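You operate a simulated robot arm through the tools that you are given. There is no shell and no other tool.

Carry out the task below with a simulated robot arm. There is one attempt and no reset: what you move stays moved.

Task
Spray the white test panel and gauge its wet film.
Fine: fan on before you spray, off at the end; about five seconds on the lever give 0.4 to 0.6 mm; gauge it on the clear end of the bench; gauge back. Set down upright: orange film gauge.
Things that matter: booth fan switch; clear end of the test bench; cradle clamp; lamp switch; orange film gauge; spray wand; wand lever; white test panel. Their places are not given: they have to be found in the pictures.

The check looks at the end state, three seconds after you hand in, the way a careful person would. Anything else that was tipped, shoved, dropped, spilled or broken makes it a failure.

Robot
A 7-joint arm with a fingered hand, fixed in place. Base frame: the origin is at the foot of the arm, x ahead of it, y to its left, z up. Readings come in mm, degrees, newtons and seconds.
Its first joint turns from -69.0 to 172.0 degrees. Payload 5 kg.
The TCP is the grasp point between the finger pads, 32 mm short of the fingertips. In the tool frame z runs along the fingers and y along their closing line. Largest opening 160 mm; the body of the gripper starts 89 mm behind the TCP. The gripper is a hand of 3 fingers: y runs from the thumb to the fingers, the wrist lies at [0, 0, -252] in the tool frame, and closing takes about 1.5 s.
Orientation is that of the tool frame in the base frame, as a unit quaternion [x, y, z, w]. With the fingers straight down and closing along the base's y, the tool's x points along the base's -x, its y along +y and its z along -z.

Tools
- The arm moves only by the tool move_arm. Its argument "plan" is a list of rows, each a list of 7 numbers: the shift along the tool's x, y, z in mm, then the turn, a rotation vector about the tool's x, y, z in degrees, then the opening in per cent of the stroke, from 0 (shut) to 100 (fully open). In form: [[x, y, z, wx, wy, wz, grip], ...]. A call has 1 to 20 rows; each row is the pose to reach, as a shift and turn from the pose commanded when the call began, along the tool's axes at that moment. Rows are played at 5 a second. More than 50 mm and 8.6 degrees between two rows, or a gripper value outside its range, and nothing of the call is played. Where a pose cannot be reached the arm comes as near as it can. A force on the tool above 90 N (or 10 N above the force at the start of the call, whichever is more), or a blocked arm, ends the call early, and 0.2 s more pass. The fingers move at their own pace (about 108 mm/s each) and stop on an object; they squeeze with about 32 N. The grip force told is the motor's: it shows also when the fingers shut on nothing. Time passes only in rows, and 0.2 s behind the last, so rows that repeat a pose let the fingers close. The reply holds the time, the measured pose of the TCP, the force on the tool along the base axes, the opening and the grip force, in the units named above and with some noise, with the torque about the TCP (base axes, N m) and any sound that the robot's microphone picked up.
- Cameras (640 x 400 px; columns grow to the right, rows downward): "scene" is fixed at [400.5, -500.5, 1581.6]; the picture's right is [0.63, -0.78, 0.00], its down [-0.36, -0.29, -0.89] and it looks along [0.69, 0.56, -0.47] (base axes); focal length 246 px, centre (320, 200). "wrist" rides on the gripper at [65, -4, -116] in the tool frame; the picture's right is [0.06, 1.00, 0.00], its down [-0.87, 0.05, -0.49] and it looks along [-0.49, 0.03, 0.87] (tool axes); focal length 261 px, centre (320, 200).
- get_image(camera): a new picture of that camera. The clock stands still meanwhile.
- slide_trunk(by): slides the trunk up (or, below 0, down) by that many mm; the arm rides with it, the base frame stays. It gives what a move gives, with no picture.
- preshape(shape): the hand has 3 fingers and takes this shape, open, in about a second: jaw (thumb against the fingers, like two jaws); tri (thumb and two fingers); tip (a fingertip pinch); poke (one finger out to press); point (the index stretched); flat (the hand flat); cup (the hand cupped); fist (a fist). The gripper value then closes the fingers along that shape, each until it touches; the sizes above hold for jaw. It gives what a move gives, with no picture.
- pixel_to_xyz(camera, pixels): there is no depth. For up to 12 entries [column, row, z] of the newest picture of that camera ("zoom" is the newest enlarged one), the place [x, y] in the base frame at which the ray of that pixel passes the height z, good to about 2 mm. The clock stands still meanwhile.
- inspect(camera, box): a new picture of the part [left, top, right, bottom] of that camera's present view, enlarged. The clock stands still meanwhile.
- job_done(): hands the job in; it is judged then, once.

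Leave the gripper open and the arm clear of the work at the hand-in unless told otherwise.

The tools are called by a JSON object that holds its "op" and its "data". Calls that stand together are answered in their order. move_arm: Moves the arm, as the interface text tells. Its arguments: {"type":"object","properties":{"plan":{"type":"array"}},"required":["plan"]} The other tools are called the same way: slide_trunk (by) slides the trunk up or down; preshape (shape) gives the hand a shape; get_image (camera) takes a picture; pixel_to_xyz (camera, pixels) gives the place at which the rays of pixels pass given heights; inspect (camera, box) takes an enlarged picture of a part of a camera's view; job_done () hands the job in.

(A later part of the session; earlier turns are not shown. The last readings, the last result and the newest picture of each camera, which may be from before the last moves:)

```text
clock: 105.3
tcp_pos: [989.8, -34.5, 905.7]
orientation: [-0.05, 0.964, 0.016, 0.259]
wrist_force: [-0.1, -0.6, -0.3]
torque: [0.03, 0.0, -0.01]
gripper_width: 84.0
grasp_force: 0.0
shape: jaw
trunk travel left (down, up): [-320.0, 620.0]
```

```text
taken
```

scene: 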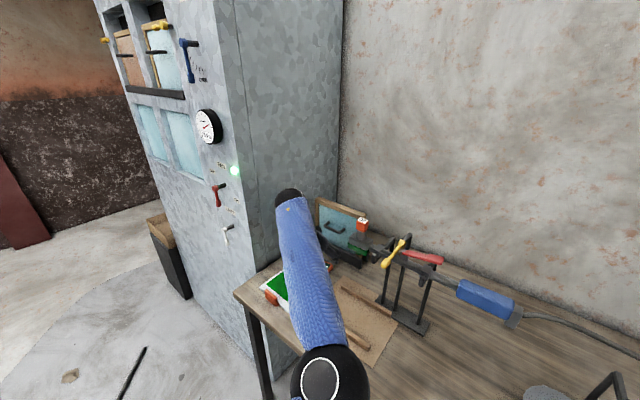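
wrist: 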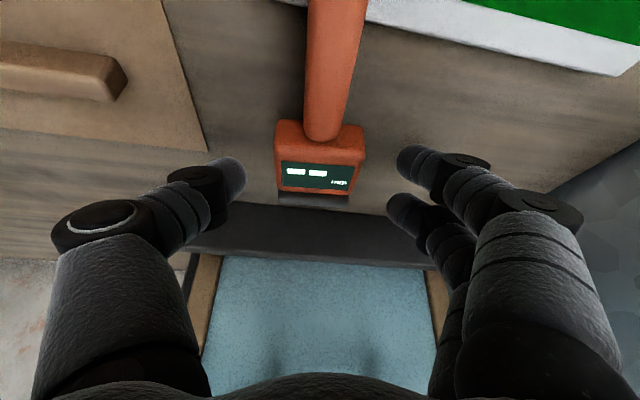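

The fingers now straddle the head. Another 11 mm down, watching for bench contact.

{"op": "move_arm", "data": {"plan": [[2, 0, 3.5, 0, 0, 0, 52], [4, 0, 7, 0, 0, 0, 52], [5.5, 0, 9.5, 0, 0, 0, 52]]}}

{"op": "get_image", "data": {"camera": "wrist"}}

```text
clock: 106.1
tcp_pos: [990.2, -33.9, 895.9]
orientation: [-0.05, 0.965, 0.016, 0.259]
wrist_force: [0.0, 1.0, -0.4]
torque: [0.01, -0.01, 0.01]
gripper_width: 83.6
grasp_force: 0.1
shape: jaw
trunk travel left (down, up): [-320.0, 620.0]
```

```text
taken
```

wrist: 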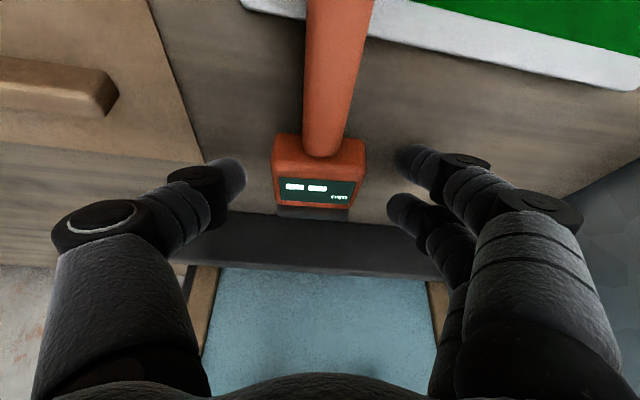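

Centred with no contact. Closing in stages: first to about 58 mm.

{"op": "move_arm", "data": {"plan": [[0, 0, 0, 0, 0, 0, 45], [0, 0, 0, 0, 0, 0, 37], [0, 0, 0, 0, 0, 0, 37]]}}

{"op": "get_image", "data": {"camera": "wrist"}}

```text
clock: 106.9
tcp_pos: [989.3, -34.9, 895.0]
orientation: [-0.05, 0.964, 0.016, 0.259]
wrist_force: [0.7, -1.3, 0.0]
torque: [0.02, 0.03, -0.01]
gripper_width: 59.9
grasp_force: 0.1
shape: jaw
trunk travel left (down, up): [-320.0, 620.0]
```

```text
taken
```

wrist: 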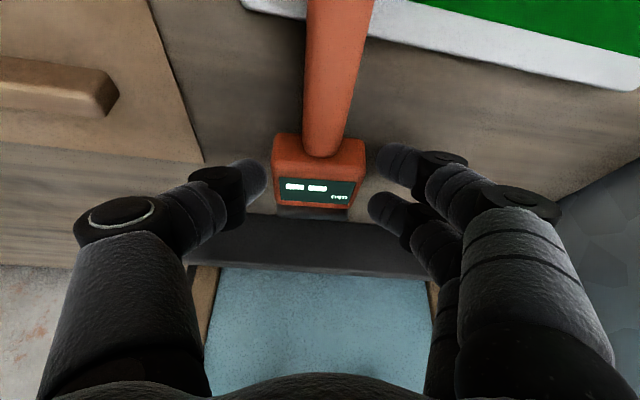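

Small gaps on both sides. Closing onto the head.

{"op": "move_arm", "data": {"plan": [[0, 0, 0, 0, 0, 0, 32], [0, 0, 0, 0, 0, 0, 27], [0, 0, 0, 0, 0, 0, 22], [0, 0, 0, 0, 0, 0, 15], [0, 0, 0, 0, 0, 0, 8], [0, 0, 0, 0, 0, 0, 0]]}}

{"op": "get_image", "data": {"camera": "wrist"}}

```text
clock: 108.3
tcp_pos: [988.6, -34.3, 895.1]
orientation: [-0.049, 0.965, 0.016, 0.258]
wrist_force: [0.2, -0.1, 0.5]
torque: [0.01, -0.05, -0.02]
gripper_width: 45.1
grasp_force: 32.6
shape: jaw
trunk travel left (down, up): [-320.0, 620.0]
```

```text
taken
```

wrist: 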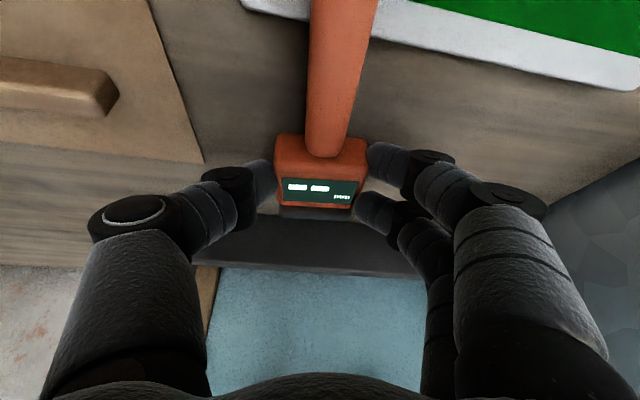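

Firm grip: 45 mm, 32 N. Lifting slowly 30 mm and checking.

{"op": "move_arm", "data": {"plan": [[-2.5, 0, -4.3, 0, 0, 0, 0], [-5, 0, -8.7, 0, 0, 0, 0], [-10, 0, -17.3, 0, 0, 0, 0], [-15, 0, -26, 0, 0, 0, 0], [-15, 0, -26, 0, 0, 0, 0]]}}

{"op": "get_image", "data": {"camera": "wrist"}}

{"op": "get_image", "data": {"camera": "scene"}}

```text
clock: 109.5
tcp_pos: [989.2, -34.4, 925.0]
orientation: [-0.05, 0.964, 0.016, 0.259]
wrist_force: [-0.5, 0.2, -0.5]
torque: [0.0, -0.04, -0.01]
gripper_width: 44.8
grasp_force: 32.6
shape: jaw
trunk travel left (down, up): [-320.0, 620.0]
```

```text
taken
```

wrist: 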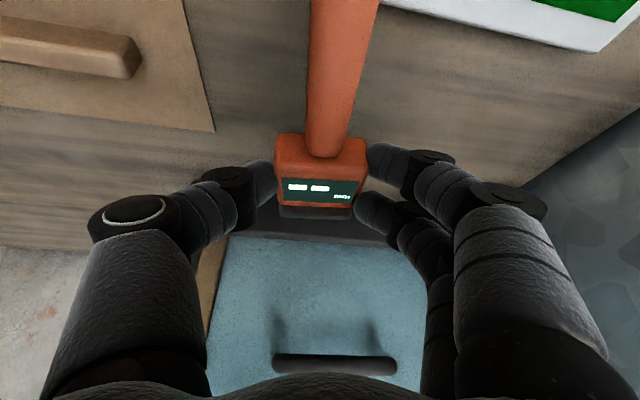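

```text
taken
```

scene: 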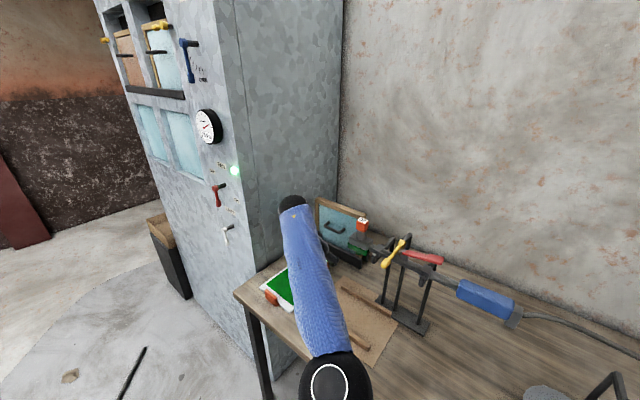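

The gauge came up and stays fixed in the grip. I'll raise it and carry it back to the free area in front of the bench.

{"op": "move_arm", "data": {"plan": [[-10, 0, -17, 0, 0, 0, 0], [-25, 0, -43, 0, 0, 0, 0], [-40, 0, -69, 0, 0, 0, 0], [-50, 0, -86.6, 0, 0, 0, 0], [-32, 0.7, -111, 0, 0, 0, 0], [-14, 1.3, -135.5, 0, 0, 0, 0], [4, 2, -160, 0, 0, 0, 0], [22, 2.7, -184.5, 0, 0, 0, 0], [40, 3.3, -209, 0, 0, 0, 0], [58, 4, -233.5, 0, 0, 0, 0], [76, 4.7, -258, 0, 0, 0, 0], [95, 5.3, -282, 0, 0, 0, 0], [113, 6, -307, 0, 0, 0, 0], [131, 6.6, -331, 0, 0, 0, 0], [149, 7.2, -356, 0, 0, 0, 0], [167, 7.8, -380, 0, 0, 0, 0], [167, 7.8, -380, 0, 0, 0, 0]]}}

{"op": "get_image", "data": {"camera": "wrist"}}

{"op": "get_image", "data": {"camera": "scene"}}

```text
clock: 113.1
tcp_pos: [655.5, -62.4, 1170.3]
orientation: [-0.048, 0.965, 0.015, 0.259]
wrist_force: [0.4, 0.0, -0.2]
torque: [-0.02, -0.03, 0.01]
gripper_width: 44.7
grasp_force: 31.4
shape: jaw
trunk travel left (down, up): [-320.0, 620.0]
```

```text
taken
```

wrist: 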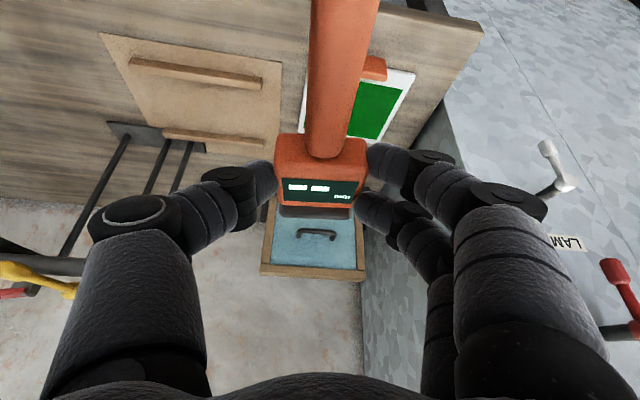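

```text
taken
```

scene: 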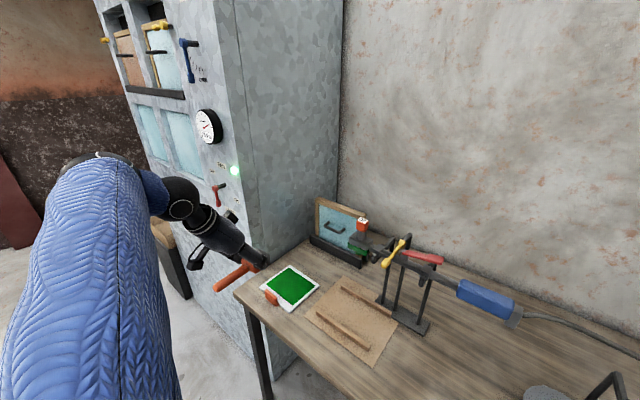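

The gauge is held well and the film looks intact. Now rolling the hand -180° in two calls.

{"op": "move_arm", "data": {"plan": [[0, 0, 0, 0, 0, -8.2, 0], [0, 0, 0, 0, 0, -16.4, 0], [0, 0, 0, 0, 0, -24.6, 0], [0, 0, 0, 0, 0, -32.8, 0], [0, 0, 0, 0, 0, -41, 0], [0, 0, 0, 0, 0, -49.2, 0], [0, 0, 0, 0, 0, -57.4, 0], [0, 0, 0, 0, 0, -65.6, 0], [0, 0, 0, 0, 0, -73.8, 0], [0, 0, 0, 0, 0, -82, 0], [0, 0, 0, 0, 0, -90, 0]]}}

{"op": "move_arm", "data": {"plan": [[0, 0, 0, 0, 0, -8.2, 0], [0, 0, 0, 0, 0, -16.4, 0], [0, 0, 0, 0, 0, -24.6, 0], [0, 0, 0, 0, 0, -32.8, 0], [0, 0, 0, 0, 0, -41, 0], [0, 0, 0, 0, 0, -49.2, 0], [0, 0, 0, 0, 0, -57.4, 0], [0, 0, 0, 0, 0, -65.6, 0], [0, 0, 0, 0, 0, -73.8, 0], [0, 0, 0, 0, 0, -82, 0], [0, 0, 0, 0, 0, -90, 0], [0, 0, 0, 0, 0, -90, 0]]}}

{"op": "get_image", "data": {"camera": "wrist"}}

{"op": "get_image", "data": {"camera": "scene"}}

```text
clock: 115.5
tcp_pos: [655.6, -61.6, 1170.6]
orientation: [0.718, -0.646, 0.172, -0.195]
wrist_force: [0.7, 0.5, -1.3]
torque: [0.06, 0.02, 0.01]
gripper_width: 44.9
grasp_force: 32.3
shape: jaw
trunk travel left (down, up): [-320.0, 620.0]
```

```text
clock: 118.1
tcp_pos: [654.8, -62.8, 1170.2]
orientation: [0.964, 0.05, 0.26, -0.016]
wrist_force: [-0.5, 0.5, -1.6]
torque: [0.02, 0.0, 0.0]
gripper_width: 45.2
grasp_force: 32.2
shape: jaw
trunk travel left (down, up): [-320.0, 620.0]
```

```text
taken
```

wrist: 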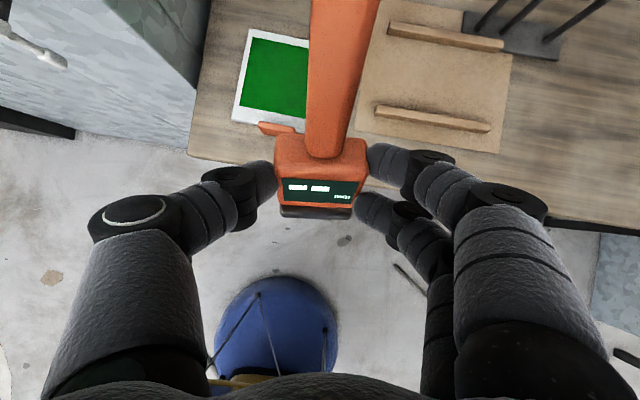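

```text
taken
```

scene: 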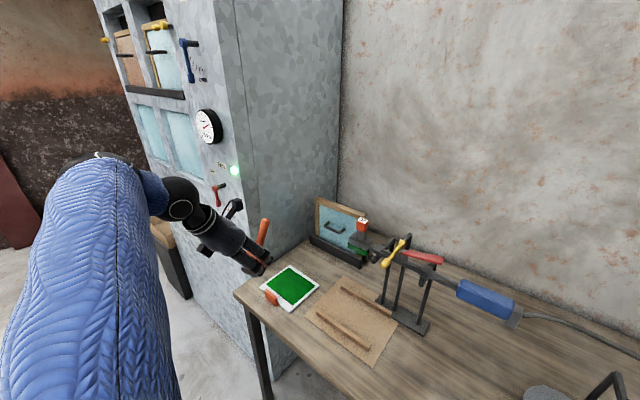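

The stalk now points up and forward. Tilting the hand 30° more will bring the gauge upright.

{"op": "move_arm", "data": {"plan": [[0, 0, 0, 0, 7.5, 0, 0], [0, 0, 0, 0, 15, 0, 0], [0, 0, 0, 0, 22.5, 0, 0], [0, 0, 0, 0, 30, 0, 0], [0, 0, 0, 0, 30, 0, 0]]}}

{"op": "get_image", "data": {"camera": "wrist"}}

{"op": "inspect", "data": {"camera": "scene", "box": [180, 180, 340, 320]}}

```text
clock: 119.3
tcp_pos: [655.7, -62.8, 1170.1]
orientation: [0.865, 0.043, 0.5, -0.028]
wrist_force: [-0.5, 0.6, -1.5]
torque: [0.01, 0.04, 0.0]
gripper_width: 43.3
grasp_force: 31.8
shape: jaw
trunk travel left (down, up): [-320.0, 620.0]
```

```text
taken
```

wrist: 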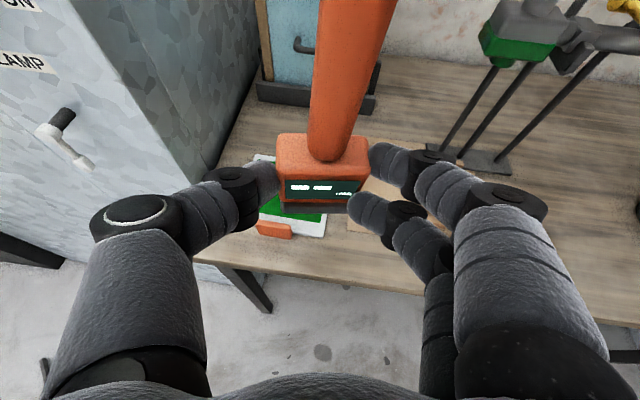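

```text
2.86 times, centred on (260, 250) of scene
```

zoom: 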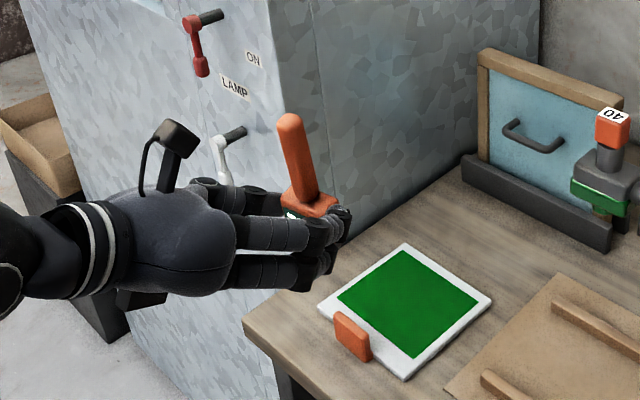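

The gauge is nearly upright, but two-view geometry says its top leans about 7° toward -x. I'll reduce the hand tilt by 7° and check again.

{"op": "move_arm", "data": {"plan": [[0, 0, 0, 0, -3.5, 0, 0], [0, 0, 0, 0, -7, 0, 0], [0, 0, 0, 0, -7, 0, 0]]}}

{"op": "get_image", "data": {"camera": "wrist"}}

{"op": "inspect", "data": {"camera": "scene", "box": [220, 200, 300, 280]}}

{"op": "get_image", "data": {"camera": "scene"}}

```text
clock: 120.1
tcp_pos: [655.5, -63.4, 1169.3]
orientation: [0.893, 0.046, 0.447, -0.026]
wrist_force: [0.2, 0.3, -0.9]
torque: [0.01, 0.01, -0.01]
gripper_width: 43.4
grasp_force: 31.6
shape: jaw
trunk travel left (down, up): [-320.0, 620.0]
```

```text
taken
```

wrist: 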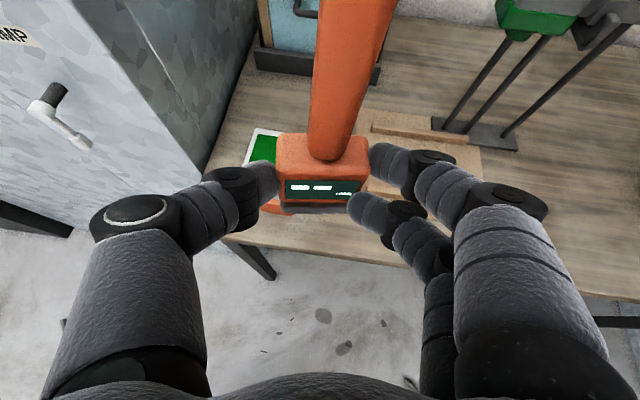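

```text
5.00 times, centred on (260, 240) of scene
```

zoom: 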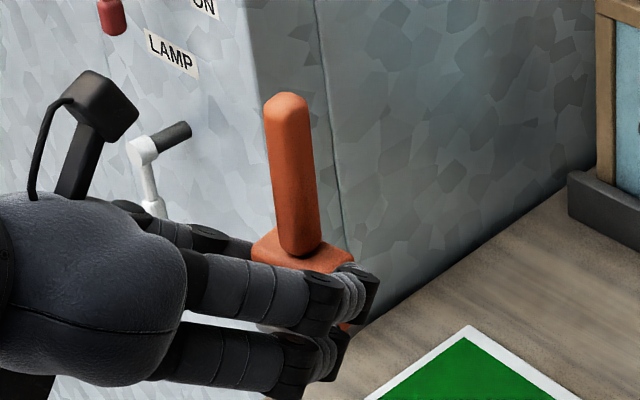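

```text
taken
```

scene: 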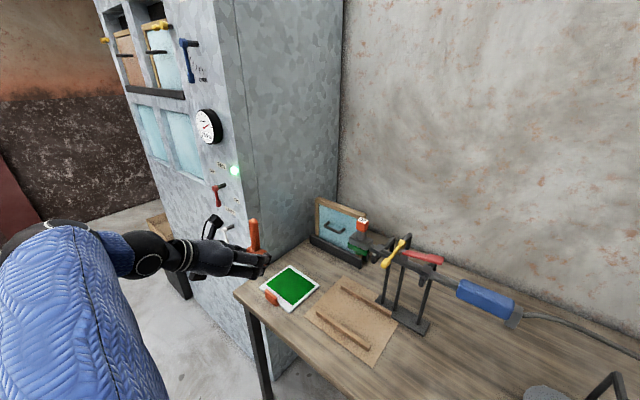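

The stalk is now parallel to the cabinet's vertical edges, so the gauge is upright. I'll carry it over the film centre, to TCP ≈(834, 8, 1000).

{"op": "move_arm", "data": {"plan": [[-2.8, -5.7, 27.75, 0, 0, 0, 0], [-5.6, -11.4, 55.5, 0, 0, 0, 0], [-8.3, -17.1, 83.3, 0, 0, 0, 0], [-11.1, -22.8, 111, 0, 0, 0, 0], [-13.9, -28.5, 138.8, 0, 0, 0, 0], [-16.7, -34.2, 166.5, 0, 0, 0, 0], [-19.4, -39.9, 194.3, 0, 0, 0, 0], [-22.2, -45.6, 222, 0, 0, 0, 0], [-25, -51.3, 249.8, 0, 0, 0, 0], [-25, -51.3, 249.8, 0, 0, 0, 0]]}}

{"op": "get_image", "data": {"camera": "wrist"}}

{"op": "get_image", "data": {"camera": "scene"}}

```text
clock: 122.3
tcp_pos: [835.1, 8.8, 1001.5]
orientation: [0.894, 0.045, 0.446, -0.026]
wrist_force: [0.2, 0.3, -0.2]
torque: [0.0, 0.05, 0.0]
gripper_width: 43.4
grasp_force: 32.4
shape: jaw
trunk travel left (down, up): [-320.0, 620.0]
```

```text
taken
```

wrist: 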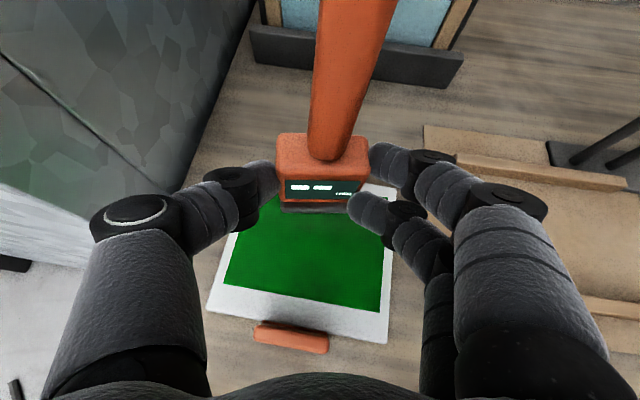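

```text
taken
```

scene: 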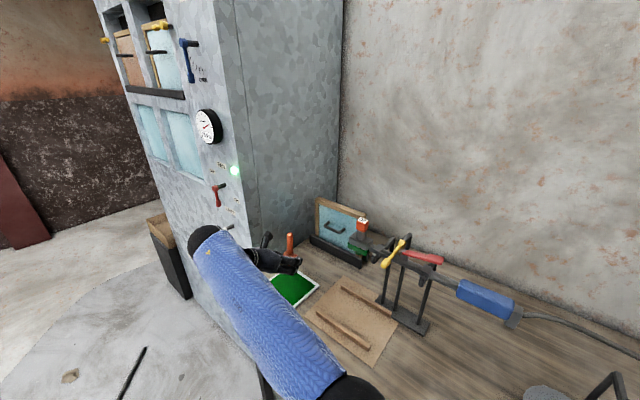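

The gauge is over the film. I'll descend 65 mm to get the foot just above the film.

{"op": "move_arm", "data": {"plan": [[-13, 0, 9.7, 0, 0, 0, 0], [-26, 0, 19.5, 0, 0, 0, 0], [-39, 0, 29.2, 0, 0, 0, 0], [-52, 0, 38.9, 0, 0, 0, 0], [-52, 0, 38.9, 0, 0, 0, 0]]}}

{"op": "get_image", "data": {"camera": "wrist"}}

{"op": "inspect", "data": {"camera": "scene", "box": [240, 210, 340, 310]}}

```text
clock: 123.5
tcp_pos: [833.8, 7.5, 934.2]
orientation: [0.894, 0.045, 0.446, -0.025]
wrist_force: [0.9, -0.4, -1.3]
torque: [-0.01, 0.01, 0.0]
gripper_width: 43.3
grasp_force: 31.3
shape: jaw
trunk travel left (down, up): [-320.0, 620.0]
```

```text
taken
```

wrist: 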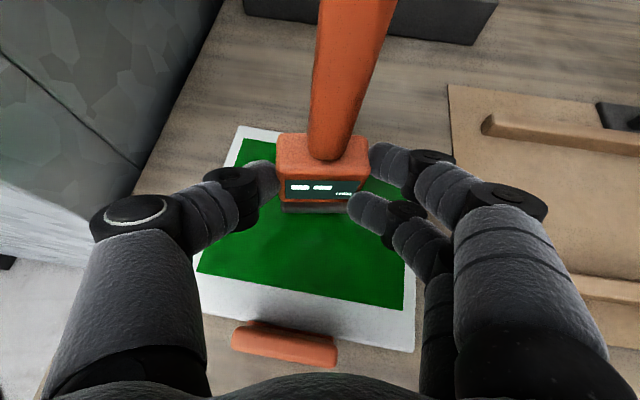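

```text
4.00 times, centred on (290, 260) of scene
```

zoom: 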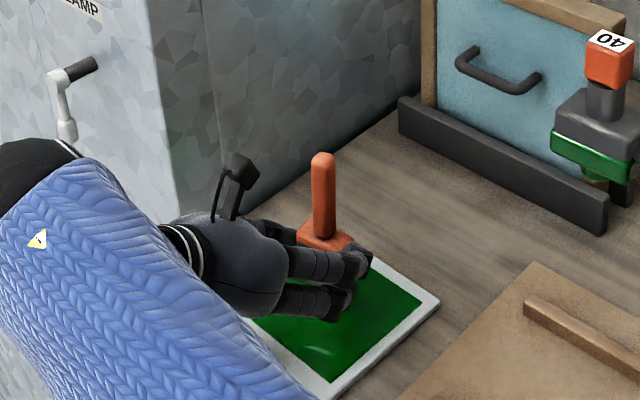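

Now small steps down: 14 mm, watching the vertical force.

{"op": "move_arm", "data": {"plan": [[-4, 0, 3, 0, 0, 0, 0], [-8, 0, 6, 0, 0, 0, 0], [-11.2, 0, 8.4, 0, 0, 0, 0]]}}

```text
clock: 124.3
tcp_pos: [835.9, 10.0, 920.6]
orientation: [0.894, 0.046, 0.446, -0.027]
wrist_force: [-0.2, -0.6, -0.5]
torque: [0.01, 0.03, 0.01]
gripper_width: 43.4
grasp_force: 31.7
shape: jaw
trunk travel left (down, up): [-320.0, 620.0]
```

{"op": "move_arm", "data": {"plan": [[-2.4, 0, 1.8, 0, 0, 0, 0], [-4, 0, 3, 0, 0, 0, 0]]}}

{"op": "inspect", "data": {"camera": "scene", "box": [260, 220, 330, 300]}}

{"op": "get_image", "data": {"camera": "wrist"}}

```text
clock: 124.9
tcp_pos: [833.3, 8.6, 915.8]
orientation: [0.894, 0.045, 0.446, -0.025]
wrist_force: [0.9, -0.2, -1.2]
torque: [-0.01, 0.02, -0.02]
gripper_width: 43.1
grasp_force: 32.0
shape: jaw
trunk travel left (down, up): [-320.0, 620.0]
```

```text
5.00 times, centred on (295, 260) of scene
```

zoom: 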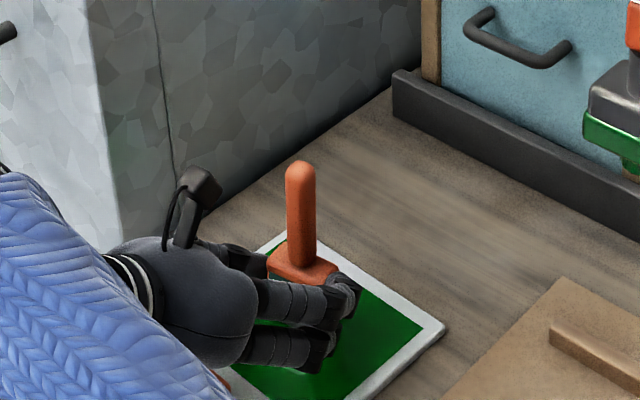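

```text
taken
```

wrist: 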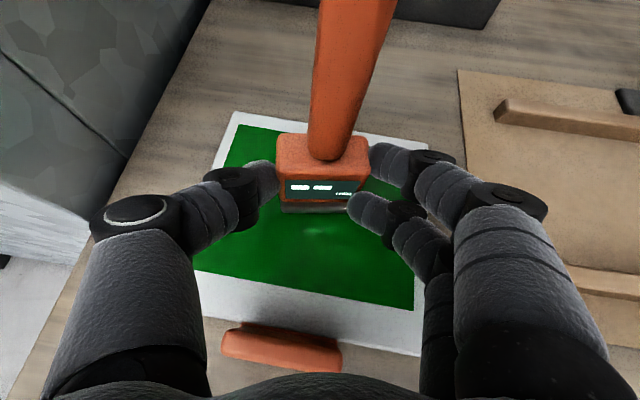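

Still no contact and the display still shows dashes. Down 3 mm at a time.

{"op": "move_arm", "data": {"plan": [[-2.4, 0, 1.8, 0, 0, 0, 0], [-2.4, 0, 1.8, 0, 0, 0, 0]]}}

{"op": "move_arm", "data": {"plan": [[-2.4, 0, 1.8, 0, 0, 0, 0], [-2.4, 0, 1.8, 0, 0, 0, 0]]}}

```text
clock: 125.5
tcp_pos: [833.6, 9.0, 913.6]
orientation: [0.893, 0.046, 0.446, -0.025]
wrist_force: [0.0, -0.4, -1.6]
torque: [0.01, 0.03, -0.02]
gripper_width: 43.3
grasp_force: 32.6
shape: jaw
trunk travel left (down, up): [-320.0, 620.0]
```

```text
clock: 126.1
tcp_pos: [833.8, 9.7, 913.0]
orientation: [0.893, 0.045, 0.447, -0.025]
wrist_force: [1.2, -0.1, 5.6]
torque: [-0.12, -0.14, 0.0]
gripper_width: 43.3
grasp_force: 32.7
shape: jaw
trunk travel left (down, up): [-320.0, 620.0]
```

Contact (5.6 N). I'll pause a moment and look at the display.

{"op": "move_arm", "data": {"plan": [[0, 0, 0, 0, 0, 0, 0], [0, 0, 0, 0, 0, 0, 0], [0, 0, 0, 0, 0, 0, 0], [0, 0, 0, 0, 0, 0, 0], [0, 0, 0, 0, 0, 0, 0]]}}

{"op": "inspect", "data": {"camera": "wrist", "box": [260, 120, 380, 230]}}

{"op": "inspect", "data": {"camera": "scene", "box": [260, 220, 330, 300]}}

```text
clock: 127.3
tcp_pos: [833.0, 9.6, 911.4]
orientation: [0.893, 0.046, 0.447, -0.026]
wrist_force: [0.9, 1.1, 10.3]
torque: [-0.23, -0.18, 0.03]
gripper_width: 43.3
grasp_force: 32.0
shape: jaw
trunk travel left (down, up): [-320.0, 620.0]
```

```text
3.64 times, centred on (320, 175) of wrist
```

zoom: 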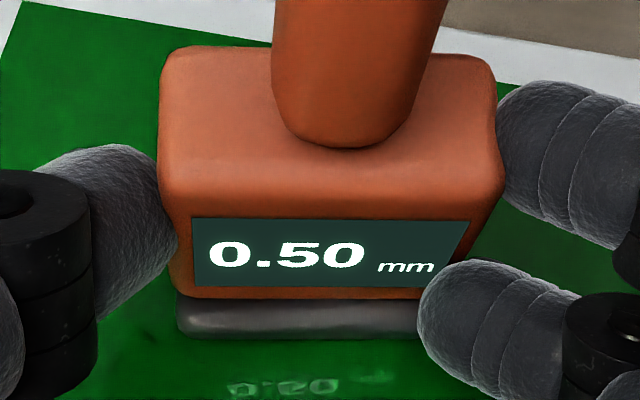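

```text
5.00 times, centred on (295, 260) of scene
```

zoom: 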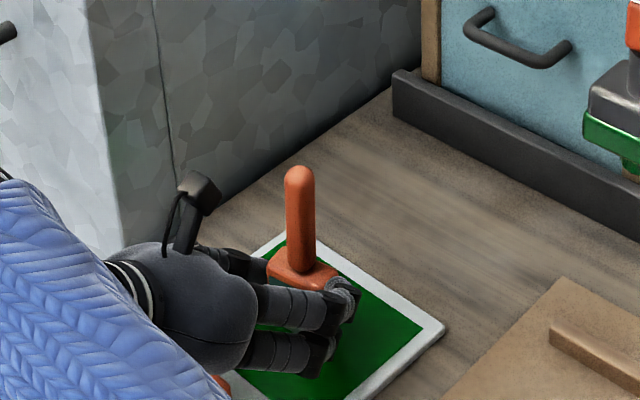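

The gauge reads 0.50 mm, within the 0.4–0.6 range. Before returning it I'll check where the stalk axis is relative to the hand.

{"op": "pixel_to_xyz", "data": {"camera": "scene", "pixels": [[291.2, 254.5, 1000], [291.2, 254.5, 1010], [292.4, 275, 905], [292.4, 275, 895]]}}

{"op": "get_image", "data": {"camera": "wrist"}}

{"op": "pixel_to_xyz", "data": {"camera": "wrist", "pixels": [[337, 155, 902], [337, 155, 907], [275, 140, 902], [371, 140, 902]]}}

```text
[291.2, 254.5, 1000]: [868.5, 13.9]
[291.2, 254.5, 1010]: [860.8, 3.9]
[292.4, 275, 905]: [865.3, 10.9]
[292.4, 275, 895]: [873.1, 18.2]
```

```text
taken
```

wrist: 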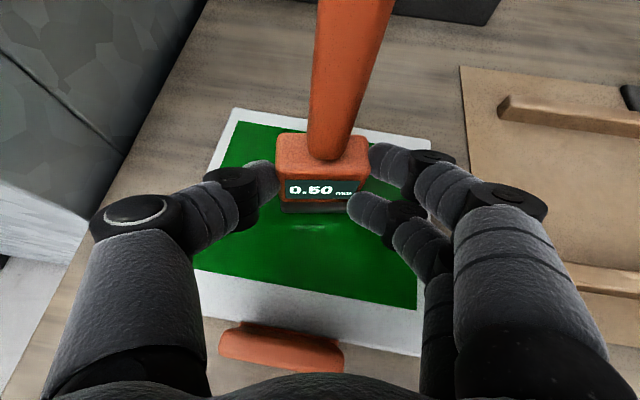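

```text
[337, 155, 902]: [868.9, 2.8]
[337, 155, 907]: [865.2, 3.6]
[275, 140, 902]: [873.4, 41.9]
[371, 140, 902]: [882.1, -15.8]
```

The axis is at about (865.5, 7), i.e. 32 mm ahead of the TCP, and vertical within 1°. I'll lift the gauge straight off the film, then carry it to its home place (1025, 98), yawing to 20° to keep the hand clear of the cabinet.

{"op": "move_arm", "data": {"plan": [[8, 0, -6, 0, 0, 0, 0], [24, 0, -18, 0, 0, 0, 0], [44, 0, -33, 0, 0, 0, 0], [60, 0, -45, 0, 0, 0, 0], [74.3, -9.2, -25.7, 1.6, 0, -1.2, 0], [88.7, -18.3, -6.5, 3.2, 0, -2.4, 0], [103, -27.5, 12.8, 4.8, 0, -3.6, 0], [117.4, -36.7, 32, 6.4, 0, -4.8, 0], [131.7, -45.9, 51.3, 8, 0, -6, 0], [146, -55, 70.5, 9.6, 0, -7.2, 0], [160.4, -64.2, 89.8, 11.2, 0, -8.4, 0], [160.4, -64.2, 89.8, 11.2, 0, -8.4, 0]]}}

{"op": "get_image", "data": {"camera": "wrist"}}

{"op": "get_image", "data": {"camera": "scene"}}

```text
clock: 129.9
tcp_pos: [995.1, 90.2, 984.6]
orientation: [0.881, 0.155, 0.439, -0.08]
wrist_force: [-0.5, -0.5, -0.6]
torque: [-0.03, 0.01, 0.0]
gripper_width: 43.4
grasp_force: 32.0
shape: jaw
trunk travel left (down, up): [-320.0, 620.0]
```

```text
taken
```

wrist: 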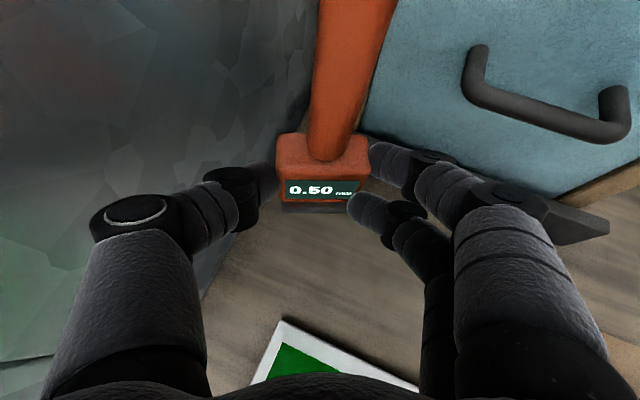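

```text
taken
```

scene: 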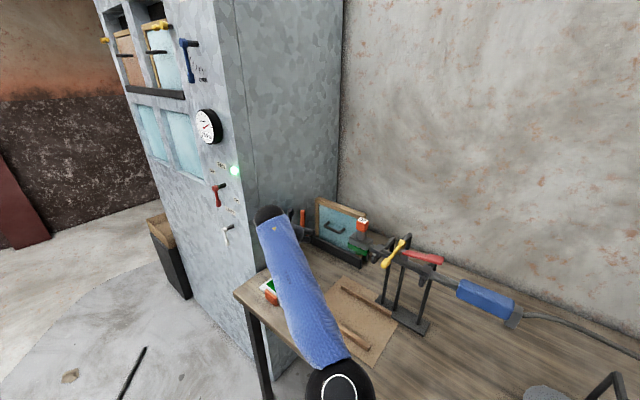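

The reading 0.50 mm stays on the display. The hand is clear of the cabinet. Descending 65 mm toward the bench at its home place.

{"op": "move_arm", "data": {"plan": [[-13, 0, 9.75, 0, 0, 0, 0], [-26, 0, 19.5, 0, 0, 0, 0], [-39, 0, 29.3, 0, 0, 0, 0], [-51.9, 0, 39, 0, 0, 0, 0], [-51.9, 0, 39, 0, 0, 0, 0]]}}

{"op": "get_image", "data": {"camera": "wrist"}}

{"op": "inspect", "data": {"camera": "scene", "box": [260, 190, 370, 290]}}

```text
clock: 131.1
tcp_pos: [995.5, 90.7, 920.2]
orientation: [0.882, 0.153, 0.439, -0.079]
wrist_force: [0.4, 0.3, -0.6]
torque: [-0.01, 0.02, 0.02]
gripper_width: 43.4
grasp_force: 32.2
shape: jaw
trunk travel left (down, up): [-320.0, 620.0]
```

```text
taken
```

wrist: 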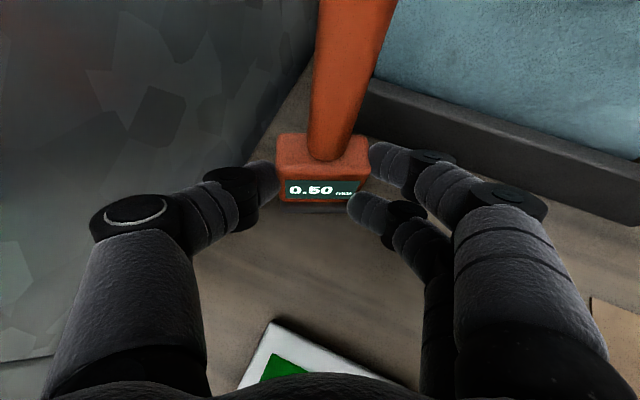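

```text
4.00 times, centred on (315, 240) of scene
```

zoom: 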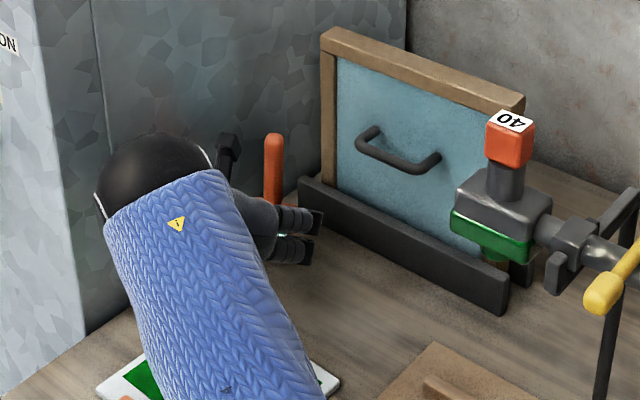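

Near the bench now. A further 12 mm, then 2–3 mm steps until contact.

{"op": "move_arm", "data": {"plan": [[-3.2, 0, 2.4, 0, 0, 0, 0], [-6.4, 0, 4.8, 0, 0, 0, 0], [-9.6, 0, 7.2, 0, 0, 0, 0]]}}

{"op": "move_arm", "data": {"plan": [[-2, 0, 1.5, 0, 0, 0, 0], [-2, 0, 1.5, 0, 0, 0, 0]]}}

{"op": "move_arm", "data": {"plan": [[-1.6, 0, 1.2, 0, 0, 0, 0], [-1.6, 0, 1.2, 0, 0, 0, 0]]}}

```text
clock: 131.9
tcp_pos: [994.5, 89.9, 908.5]
orientation: [0.882, 0.153, 0.44, -0.079]
wrist_force: [-0.2, 0.7, -0.4]
torque: [-0.01, 0.02, 0.03]
gripper_width: 43.3
grasp_force: 31.4
shape: jaw
trunk travel left (down, up): [-320.0, 620.0]
```

```text
clock: 132.5
tcp_pos: [994.9, 90.9, 905.5]
orientation: [0.881, 0.154, 0.44, -0.079]
wrist_force: [0.6, 0.3, -0.8]
torque: [0.02, 0.01, -0.02]
gripper_width: 43.3
grasp_force: 32.3
shape: jaw
trunk travel left (down, up): [-320.0, 620.0]
```

```text
clock: 133.1
tcp_pos: [994.7, 89.5, 902.8]
orientation: [0.881, 0.154, 0.44, -0.08]
wrist_force: [0.1, 0.3, -1.0]
torque: [-0.01, 0.03, 0.02]
gripper_width: 43.2
grasp_force: 32.3
shape: jaw
trunk travel left (down, up): [-320.0, 620.0]
```

Not yet in contact. Two more 2 mm steps.

{"op": "move_arm", "data": {"plan": [[-1.2, 0, 0.9, 0, 0, 0, 0], [-1.2, 0, 0.9, 0, 0, 0, 0]]}}

{"op": "move_arm", "data": {"plan": [[-1.2, 0, 0.9, 0, 0, 0, 0], [-1.2, 0, 0.9, 0, 0, 0, 0]]}}

```text
clock: 133.7
tcp_pos: [992.7, 90.7, 902.6]
orientation: [0.881, 0.153, 0.441, -0.079]
wrist_force: [-0.3, 1.2, -1.4]
torque: [-0.02, 0.02, 0.02]
gripper_width: 43.1
grasp_force: 32.2
shape: jaw
trunk travel left (down, up): [-320.0, 620.0]
```

```text
clock: 134.3
tcp_pos: [994.1, 90.1, 901.3]
orientation: [0.881, 0.153, 0.441, -0.08]
wrist_force: [1.0, 0.4, 2.3]
torque: [-0.06, -0.1, 0.0]
gripper_width: 43.5
grasp_force: 31.8
shape: jaw
trunk travel left (down, up): [-320.0, 620.0]
```

Touching down (2.3 N). I'll open gently to about 62 mm and check that the gauge stands by itself.

{"op": "move_arm", "data": {"plan": [[0, 0, 0, 0, 0, 0, 29], [0, 0, 0, 0, 0, 0, 32], [0, 0, 0, 0, 0, 0, 36], [0, 0, 0, 0, 0, 0, 40], [0, 0, 0, 0, 0, 0, 40]]}}

{"op": "get_image", "data": {"camera": "wrist"}}

{"op": "inspect", "data": {"camera": "scene", "box": [260, 190, 370, 290]}}

```text
clock: 135.5
tcp_pos: [994.9, 90.3, 901.6]
orientation: [0.881, 0.153, 0.44, -0.08]
wrist_force: [0.0, -1.0, -0.6]
torque: [0.0, 0.0, 0.01]
gripper_width: 63.4
grasp_force: 0.1
shape: jaw
trunk travel left (down, up): [-320.0, 620.0]
```

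```text
taken
```

wrist: 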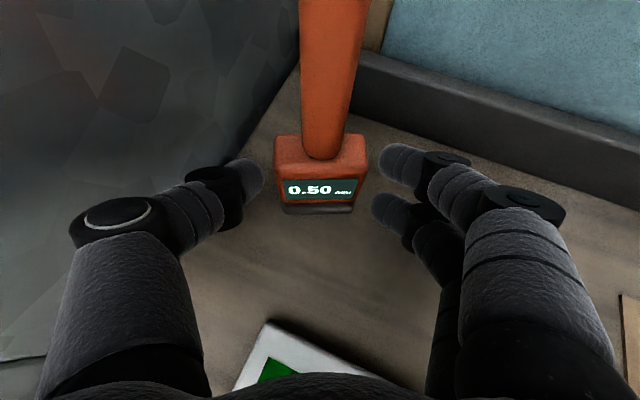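

```text
4.00 times, centred on (315, 240) of scene
```

zoom: 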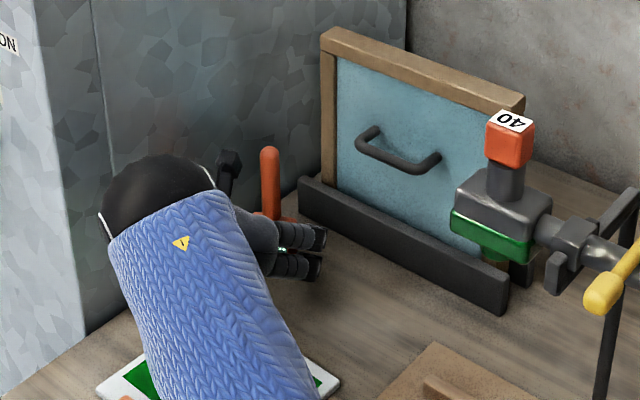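

The gauge stands upright on its own. I'll back the hand out slowly along the finger direction.

{"op": "move_arm", "data": {"plan": [[0, 0, -10, 0, 0, 0, 40], [0, 0, -20, 0, 0, 0, 40], [0, 0, -35, 0, 0, 0, 40], [0, 0, -50, 0, 0, 0, 40]]}}

{"op": "get_image", "data": {"camera": "wrist"}}

```text
clock: 136.5
tcp_pos: [955.4, 76.3, 931.3]
orientation: [0.881, 0.155, 0.44, -0.08]
wrist_force: [0.2, 0.3, 0.1]
torque: [-0.01, 0.01, 0.0]
gripper_width: 63.3
grasp_force: 0.0
shape: jaw
trunk travel left (down, up): [-320.0, 620.0]
```

```text
taken
```

wrist: 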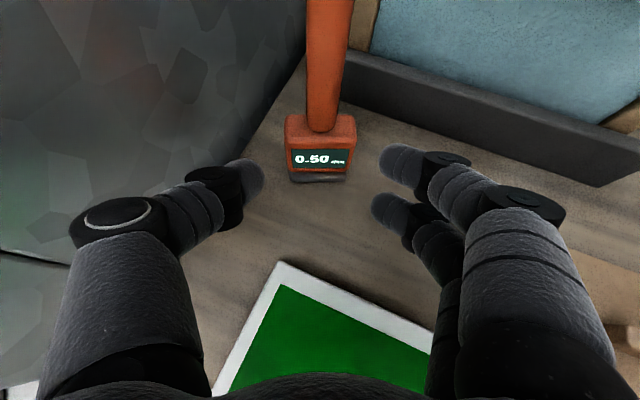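

Clear and standing. Backing out further.

{"op": "move_arm", "data": {"plan": [[0, 0, -30, 0, 0, 0, 40], [0, 0, -65, 0, 0, 0, 40], [0, 0, -100, 0, 0, 0, 40], [0, 0, -140, 0, 0, 0, 40], [0, 0, -180, 0, 0, 0, 40], [0, 0, -220, 0, 0, 0, 40], [0, 0, -250, 0, 0, 0, 40]]}}

{"op": "get_image", "data": {"camera": "wrist"}}

{"op": "get_image", "data": {"camera": "scene"}}

```text
clock: 138.1
tcp_pos: [768.2, 6.8, 1081.2]
orientation: [0.881, 0.153, 0.441, -0.079]
wrist_force: [0.0, -0.2, -0.1]
torque: [0.02, 0.01, -0.02]
gripper_width: 63.6
grasp_force: 0.1
shape: jaw
trunk travel left (down, up): [-320.0, 620.0]
```

```text
taken
```

wrist: 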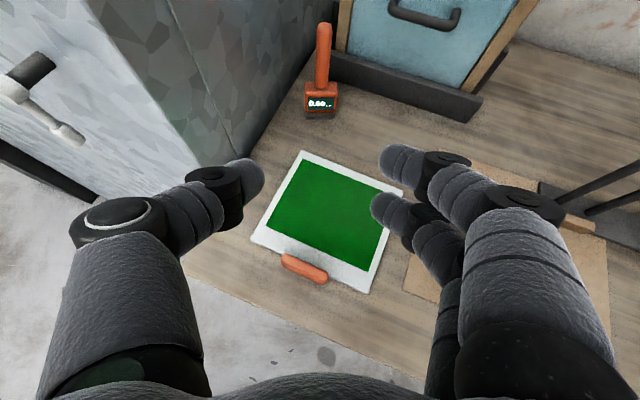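

```text
taken
```

scene: 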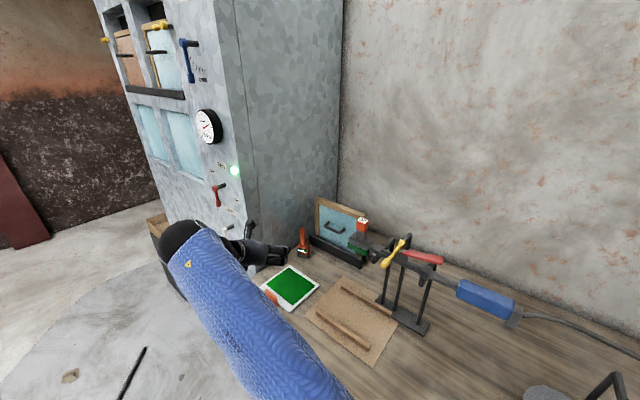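

The gauge stands upright at its home place and the panel rests on the clear end. Now for the fan: I'll retreat to the free area and return to tilt 30°, then roll back to the home roll.

{"op": "move_arm", "data": {"plan": [[-1.1, 4.9, -31.4, -2.7, -4.6, 2.9, 40], [-2.3, 9.7, -62.9, -5.4, -9.2, 5.9, 40], [-3.4, 14.6, -94.3, -8, -13.7, 8.8, 40], [-4.6, 19.4, -125.8, -10.7, -18.3, 11.8, 40], [-5.7, 24.3, -157.2, -13.4, -22.9, 14.7, 40], [-5.7, 24.3, -157.2, -13.4, -22.9, 14.7, 40]]}}

{"op": "move_arm", "data": {"plan": [[0, 0, 0, 0, 0, 8.2, 40], [0, 0, 0, 0, 0, 16.4, 40], [0, 0, 0, 0, 0, 24.6, 40], [0, 0, 0, 0, 0, 32.8, 40], [0, 0, 0, 0, 0, 41, 40], [0, 0, 0, 0, 0, 49.2, 40], [0, 0, 0, 0, 0, 57.4, 40], [0, 0, 0, 0, 0, 65.6, 40], [0, 0, 0, 0, 0, 73.8, 40], [0, 0, 0, 0, 0, 82, 40], [0, 0, 0, 0, 0, 90, 40]]}}

{"op": "move_arm", "data": {"plan": [[0, 0, 0, 0, 0, 8.2, 40], [0, 0, 0, 0, 0, 16.4, 40], [0, 0, 0, 0, 0, 24.6, 40], [0, 0, 0, 0, 0, 32.8, 40], [0, 0, 0, 0, 0, 41, 40], [0, 0, 0, 0, 0, 49.2, 40], [0, 0, 0, 0, 0, 57.4, 40], [0, 0, 0, 0, 0, 65.6, 40], [0, 0, 0, 0, 0, 73.8, 40], [0, 0, 0, 0, 0, 82, 40], [0, 0, 0, 0, 0, 90, 40], [0, 0, 0, 0, 0, 90, 40]]}}

{"op": "get_image", "data": {"camera": "wrist"}}

{"op": "get_image", "data": {"camera": "scene"}}

```text
clock: 139.5
tcp_pos: [655.7, -58.8, 1171.7]
orientation: [0.966, 0.001, 0.258, 0.0]
wrist_force: [-0.2, -0.5, -0.6]
torque: [-0.04, 0.0, 0.0]
gripper_width: 63.5
grasp_force: 0.0
shape: jaw
trunk travel left (down, up): [-320.0, 620.0]
```

```text
clock: 141.9
tcp_pos: [656.5, -60.1, 1170.9]
orientation: [0.684, -0.682, 0.182, -0.184]
wrist_force: [0.7, -0.1, -0.5]
torque: [0.04, 0.01, -0.01]
gripper_width: 63.3
grasp_force: 0.0
shape: jaw
trunk travel left (down, up): [-320.0, 620.0]
```

```text
clock: 144.5
tcp_pos: [656.2, -59.6, 1170.1]
orientation: [0.0, 0.966, 0.001, 0.259]
wrist_force: [-0.4, 0.5, 0.4]
torque: [0.0, -0.02, -0.05]
gripper_width: 63.6
grasp_force: 0.1
shape: jaw
trunk travel left (down, up): [-320.0, 620.0]
```

```text
taken
```

wrist: 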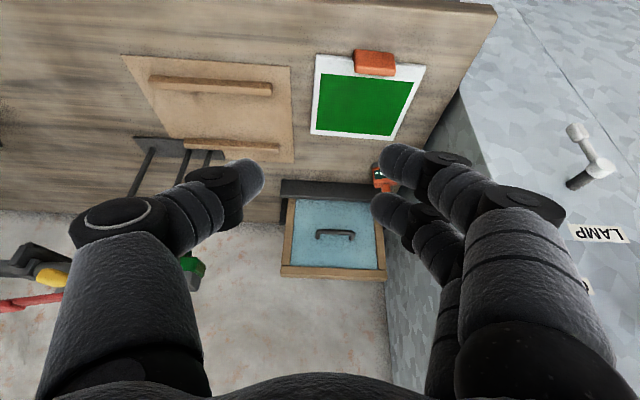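

```text
taken
```

scene: 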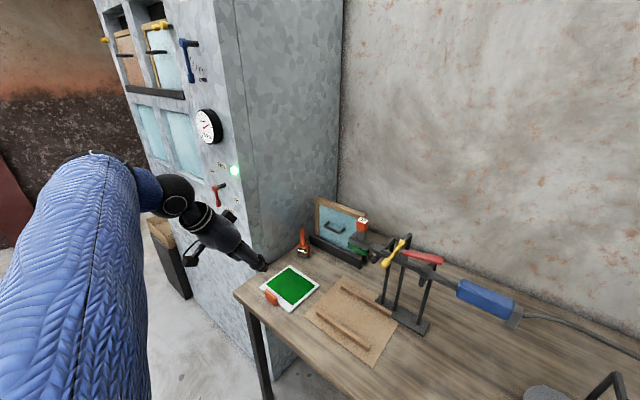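

Checking the gauge and panel closely in the scene view while it's clear.

{"op": "inspect", "data": {"camera": "scene", "box": [250, 210, 350, 320]}}

{"op": "inspect", "data": {"camera": "scene", "box": [340, 210, 470, 370]}}

{"op": "pixel_to_xyz", "data": {"camera": "scene", "pixels": [[303, 227.5, 1000], [303, 255, 850]]}}

```text
3.64 times, centred on (300, 265) of scene
```

zoom: 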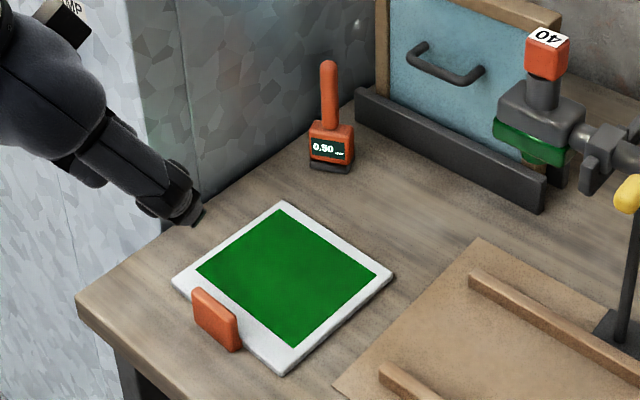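

```text
2.50 times, centred on (405, 290) of scene
```

zoom: 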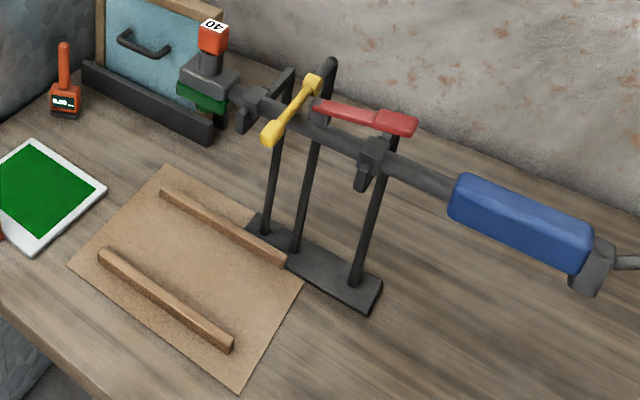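

```text
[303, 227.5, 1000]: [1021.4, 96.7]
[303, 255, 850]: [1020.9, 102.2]
```

Everything stands right: gauge upright showing 0.50 mm at (1021, 97), panel on the clear end, wand clamped with its lever up. Now I'll raise the trunk to the earlier height and shape the hand for the fan switch.

{"op": "slide_trunk", "data": {"by": 280}}

{"op": "preshape", "data": {"shape": "poke"}}

{"op": "move_arm", "data": {"plan": [[14.9, 31.5, 14.5, 0, -3, 0, 100], [29.7, 63, 29, 0, -6, 0, 100], [44.6, 94.5, 43.6, 0, -9, 0, 100], [59.4, 126, 58, 0, -12, 0, 100], [74.3, 157.5, 72.6, 0, -15, 0, 100], [89.1, 189, 87, 0, -18, 0, 100], [104, 220.5, 101.6, 0, -21, 0, 100], [118.8, 252, 116, 0, -24, 0, 100], [133.7, 283.5, 130.7, 0, -27, 0, 100], [148.5, 315, 145.2, 0, -30, 0, 100], [148.5, 315, 145.2, 0, -30, 0, 100]]}}

{"op": "get_image", "data": {"camera": "wrist"}}

{"op": "get_image", "data": {"camera": "scene"}}

```text
clock: 147.3
tcp_pos: [655.6, -59.4, 1451.1]
orientation: [-0.001, 0.966, 0.001, 0.258]
wrist_force: [0.0, 1.7, -0.8]
torque: [0.02, -0.03, 0.0]
gripper_width: 63.5
grasp_force: 0.0
shape: jaw
trunk travel left (down, up): [-600.0, 340.0]
```

```text
clock: 148.2
tcp_pos: [655.6, -59.2, 1452.0]
orientation: [-0.002, 0.966, 0.0, 0.259]
wrist_force: [0.4, 0.0, 0.3]
torque: [0.0, 0.01, -0.01]
gripper_width: 0.0
grasp_force: 0.1
shape: poke
trunk travel left (down, up): [-600.0, 340.0]
```

```text
clock: 150.6
tcp_pos: [600.3, 253.7, 1249.4]
orientation: [0.0, 0.866, 0.001, 0.5]
wrist_force: [0.2, 0.0, -0.3]
torque: [0.06, -0.01, -0.02]
gripper_width: 0.1
grasp_force: 0.0
shape: poke
trunk travel left (down, up): [-600.0, 340.0]
```

```text
taken
```

wrist: 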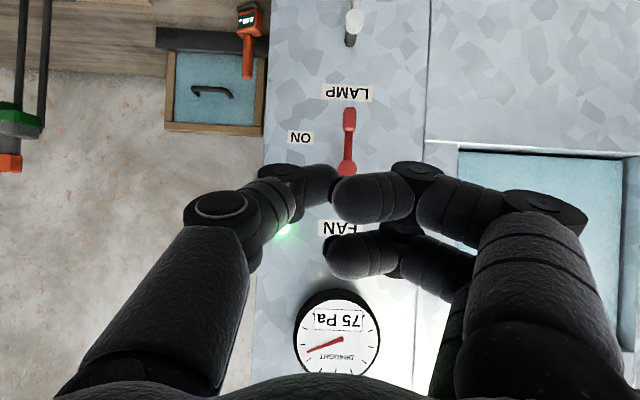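

```text
taken
```

scene: 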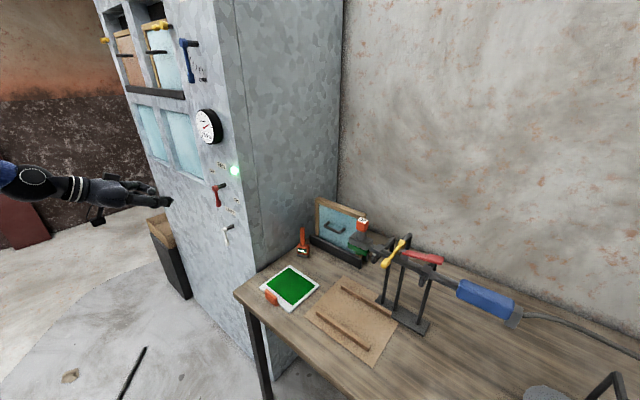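

The fan runs at 75 Pa, lever pointing down at columns 342–356. I'll bring the fingertip to the lever's -y side, near its lower end.

{"op": "move_arm", "data": {"plan": [[-3.5, 0.4, 33, 0, 0, 0, 100], [-7, 0.9, 65, 0, 0, 0, 100], [-10.4, 1.3, 98, 0, 0, 0, 100], [-10.4, 1.3, 125, 0, 0, 0, 100], [-10.4, 1.3, 150, 0, 0, 0, 100], [-10.4, 1.3, 150, 0, 0, 0, 100]]}}

{"op": "get_image", "data": {"camera": "wrist"}}

{"op": "inspect", "data": {"camera": "scene", "box": [160, 120, 260, 260]}}

```text
clock: 152.0
tcp_pos: [732.0, 256.5, 1185.8]
orientation: [-0.003, 0.866, 0.003, 0.5]
wrist_force: [-0.7, 0.0, -0.1]
torque: [0.0, -0.02, -0.02]
gripper_width: 0.4
grasp_force: 0.1
shape: poke
trunk travel left (down, up): [-600.0, 340.0]
```

```text
taken
```

wrist: 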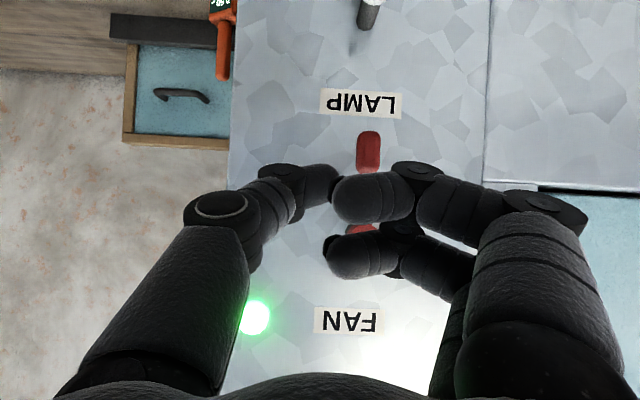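

```text
2.86 times, centred on (210, 190) of scene
```

zoom: 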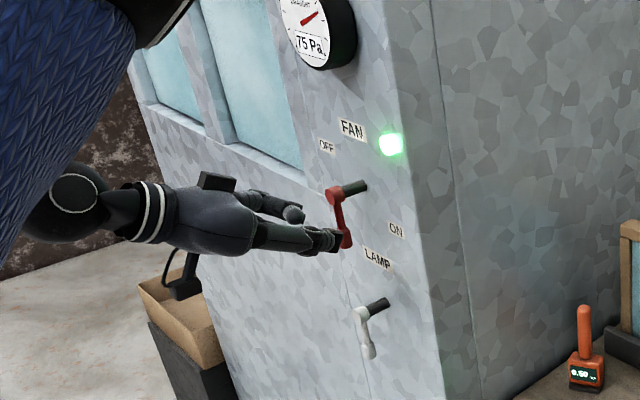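

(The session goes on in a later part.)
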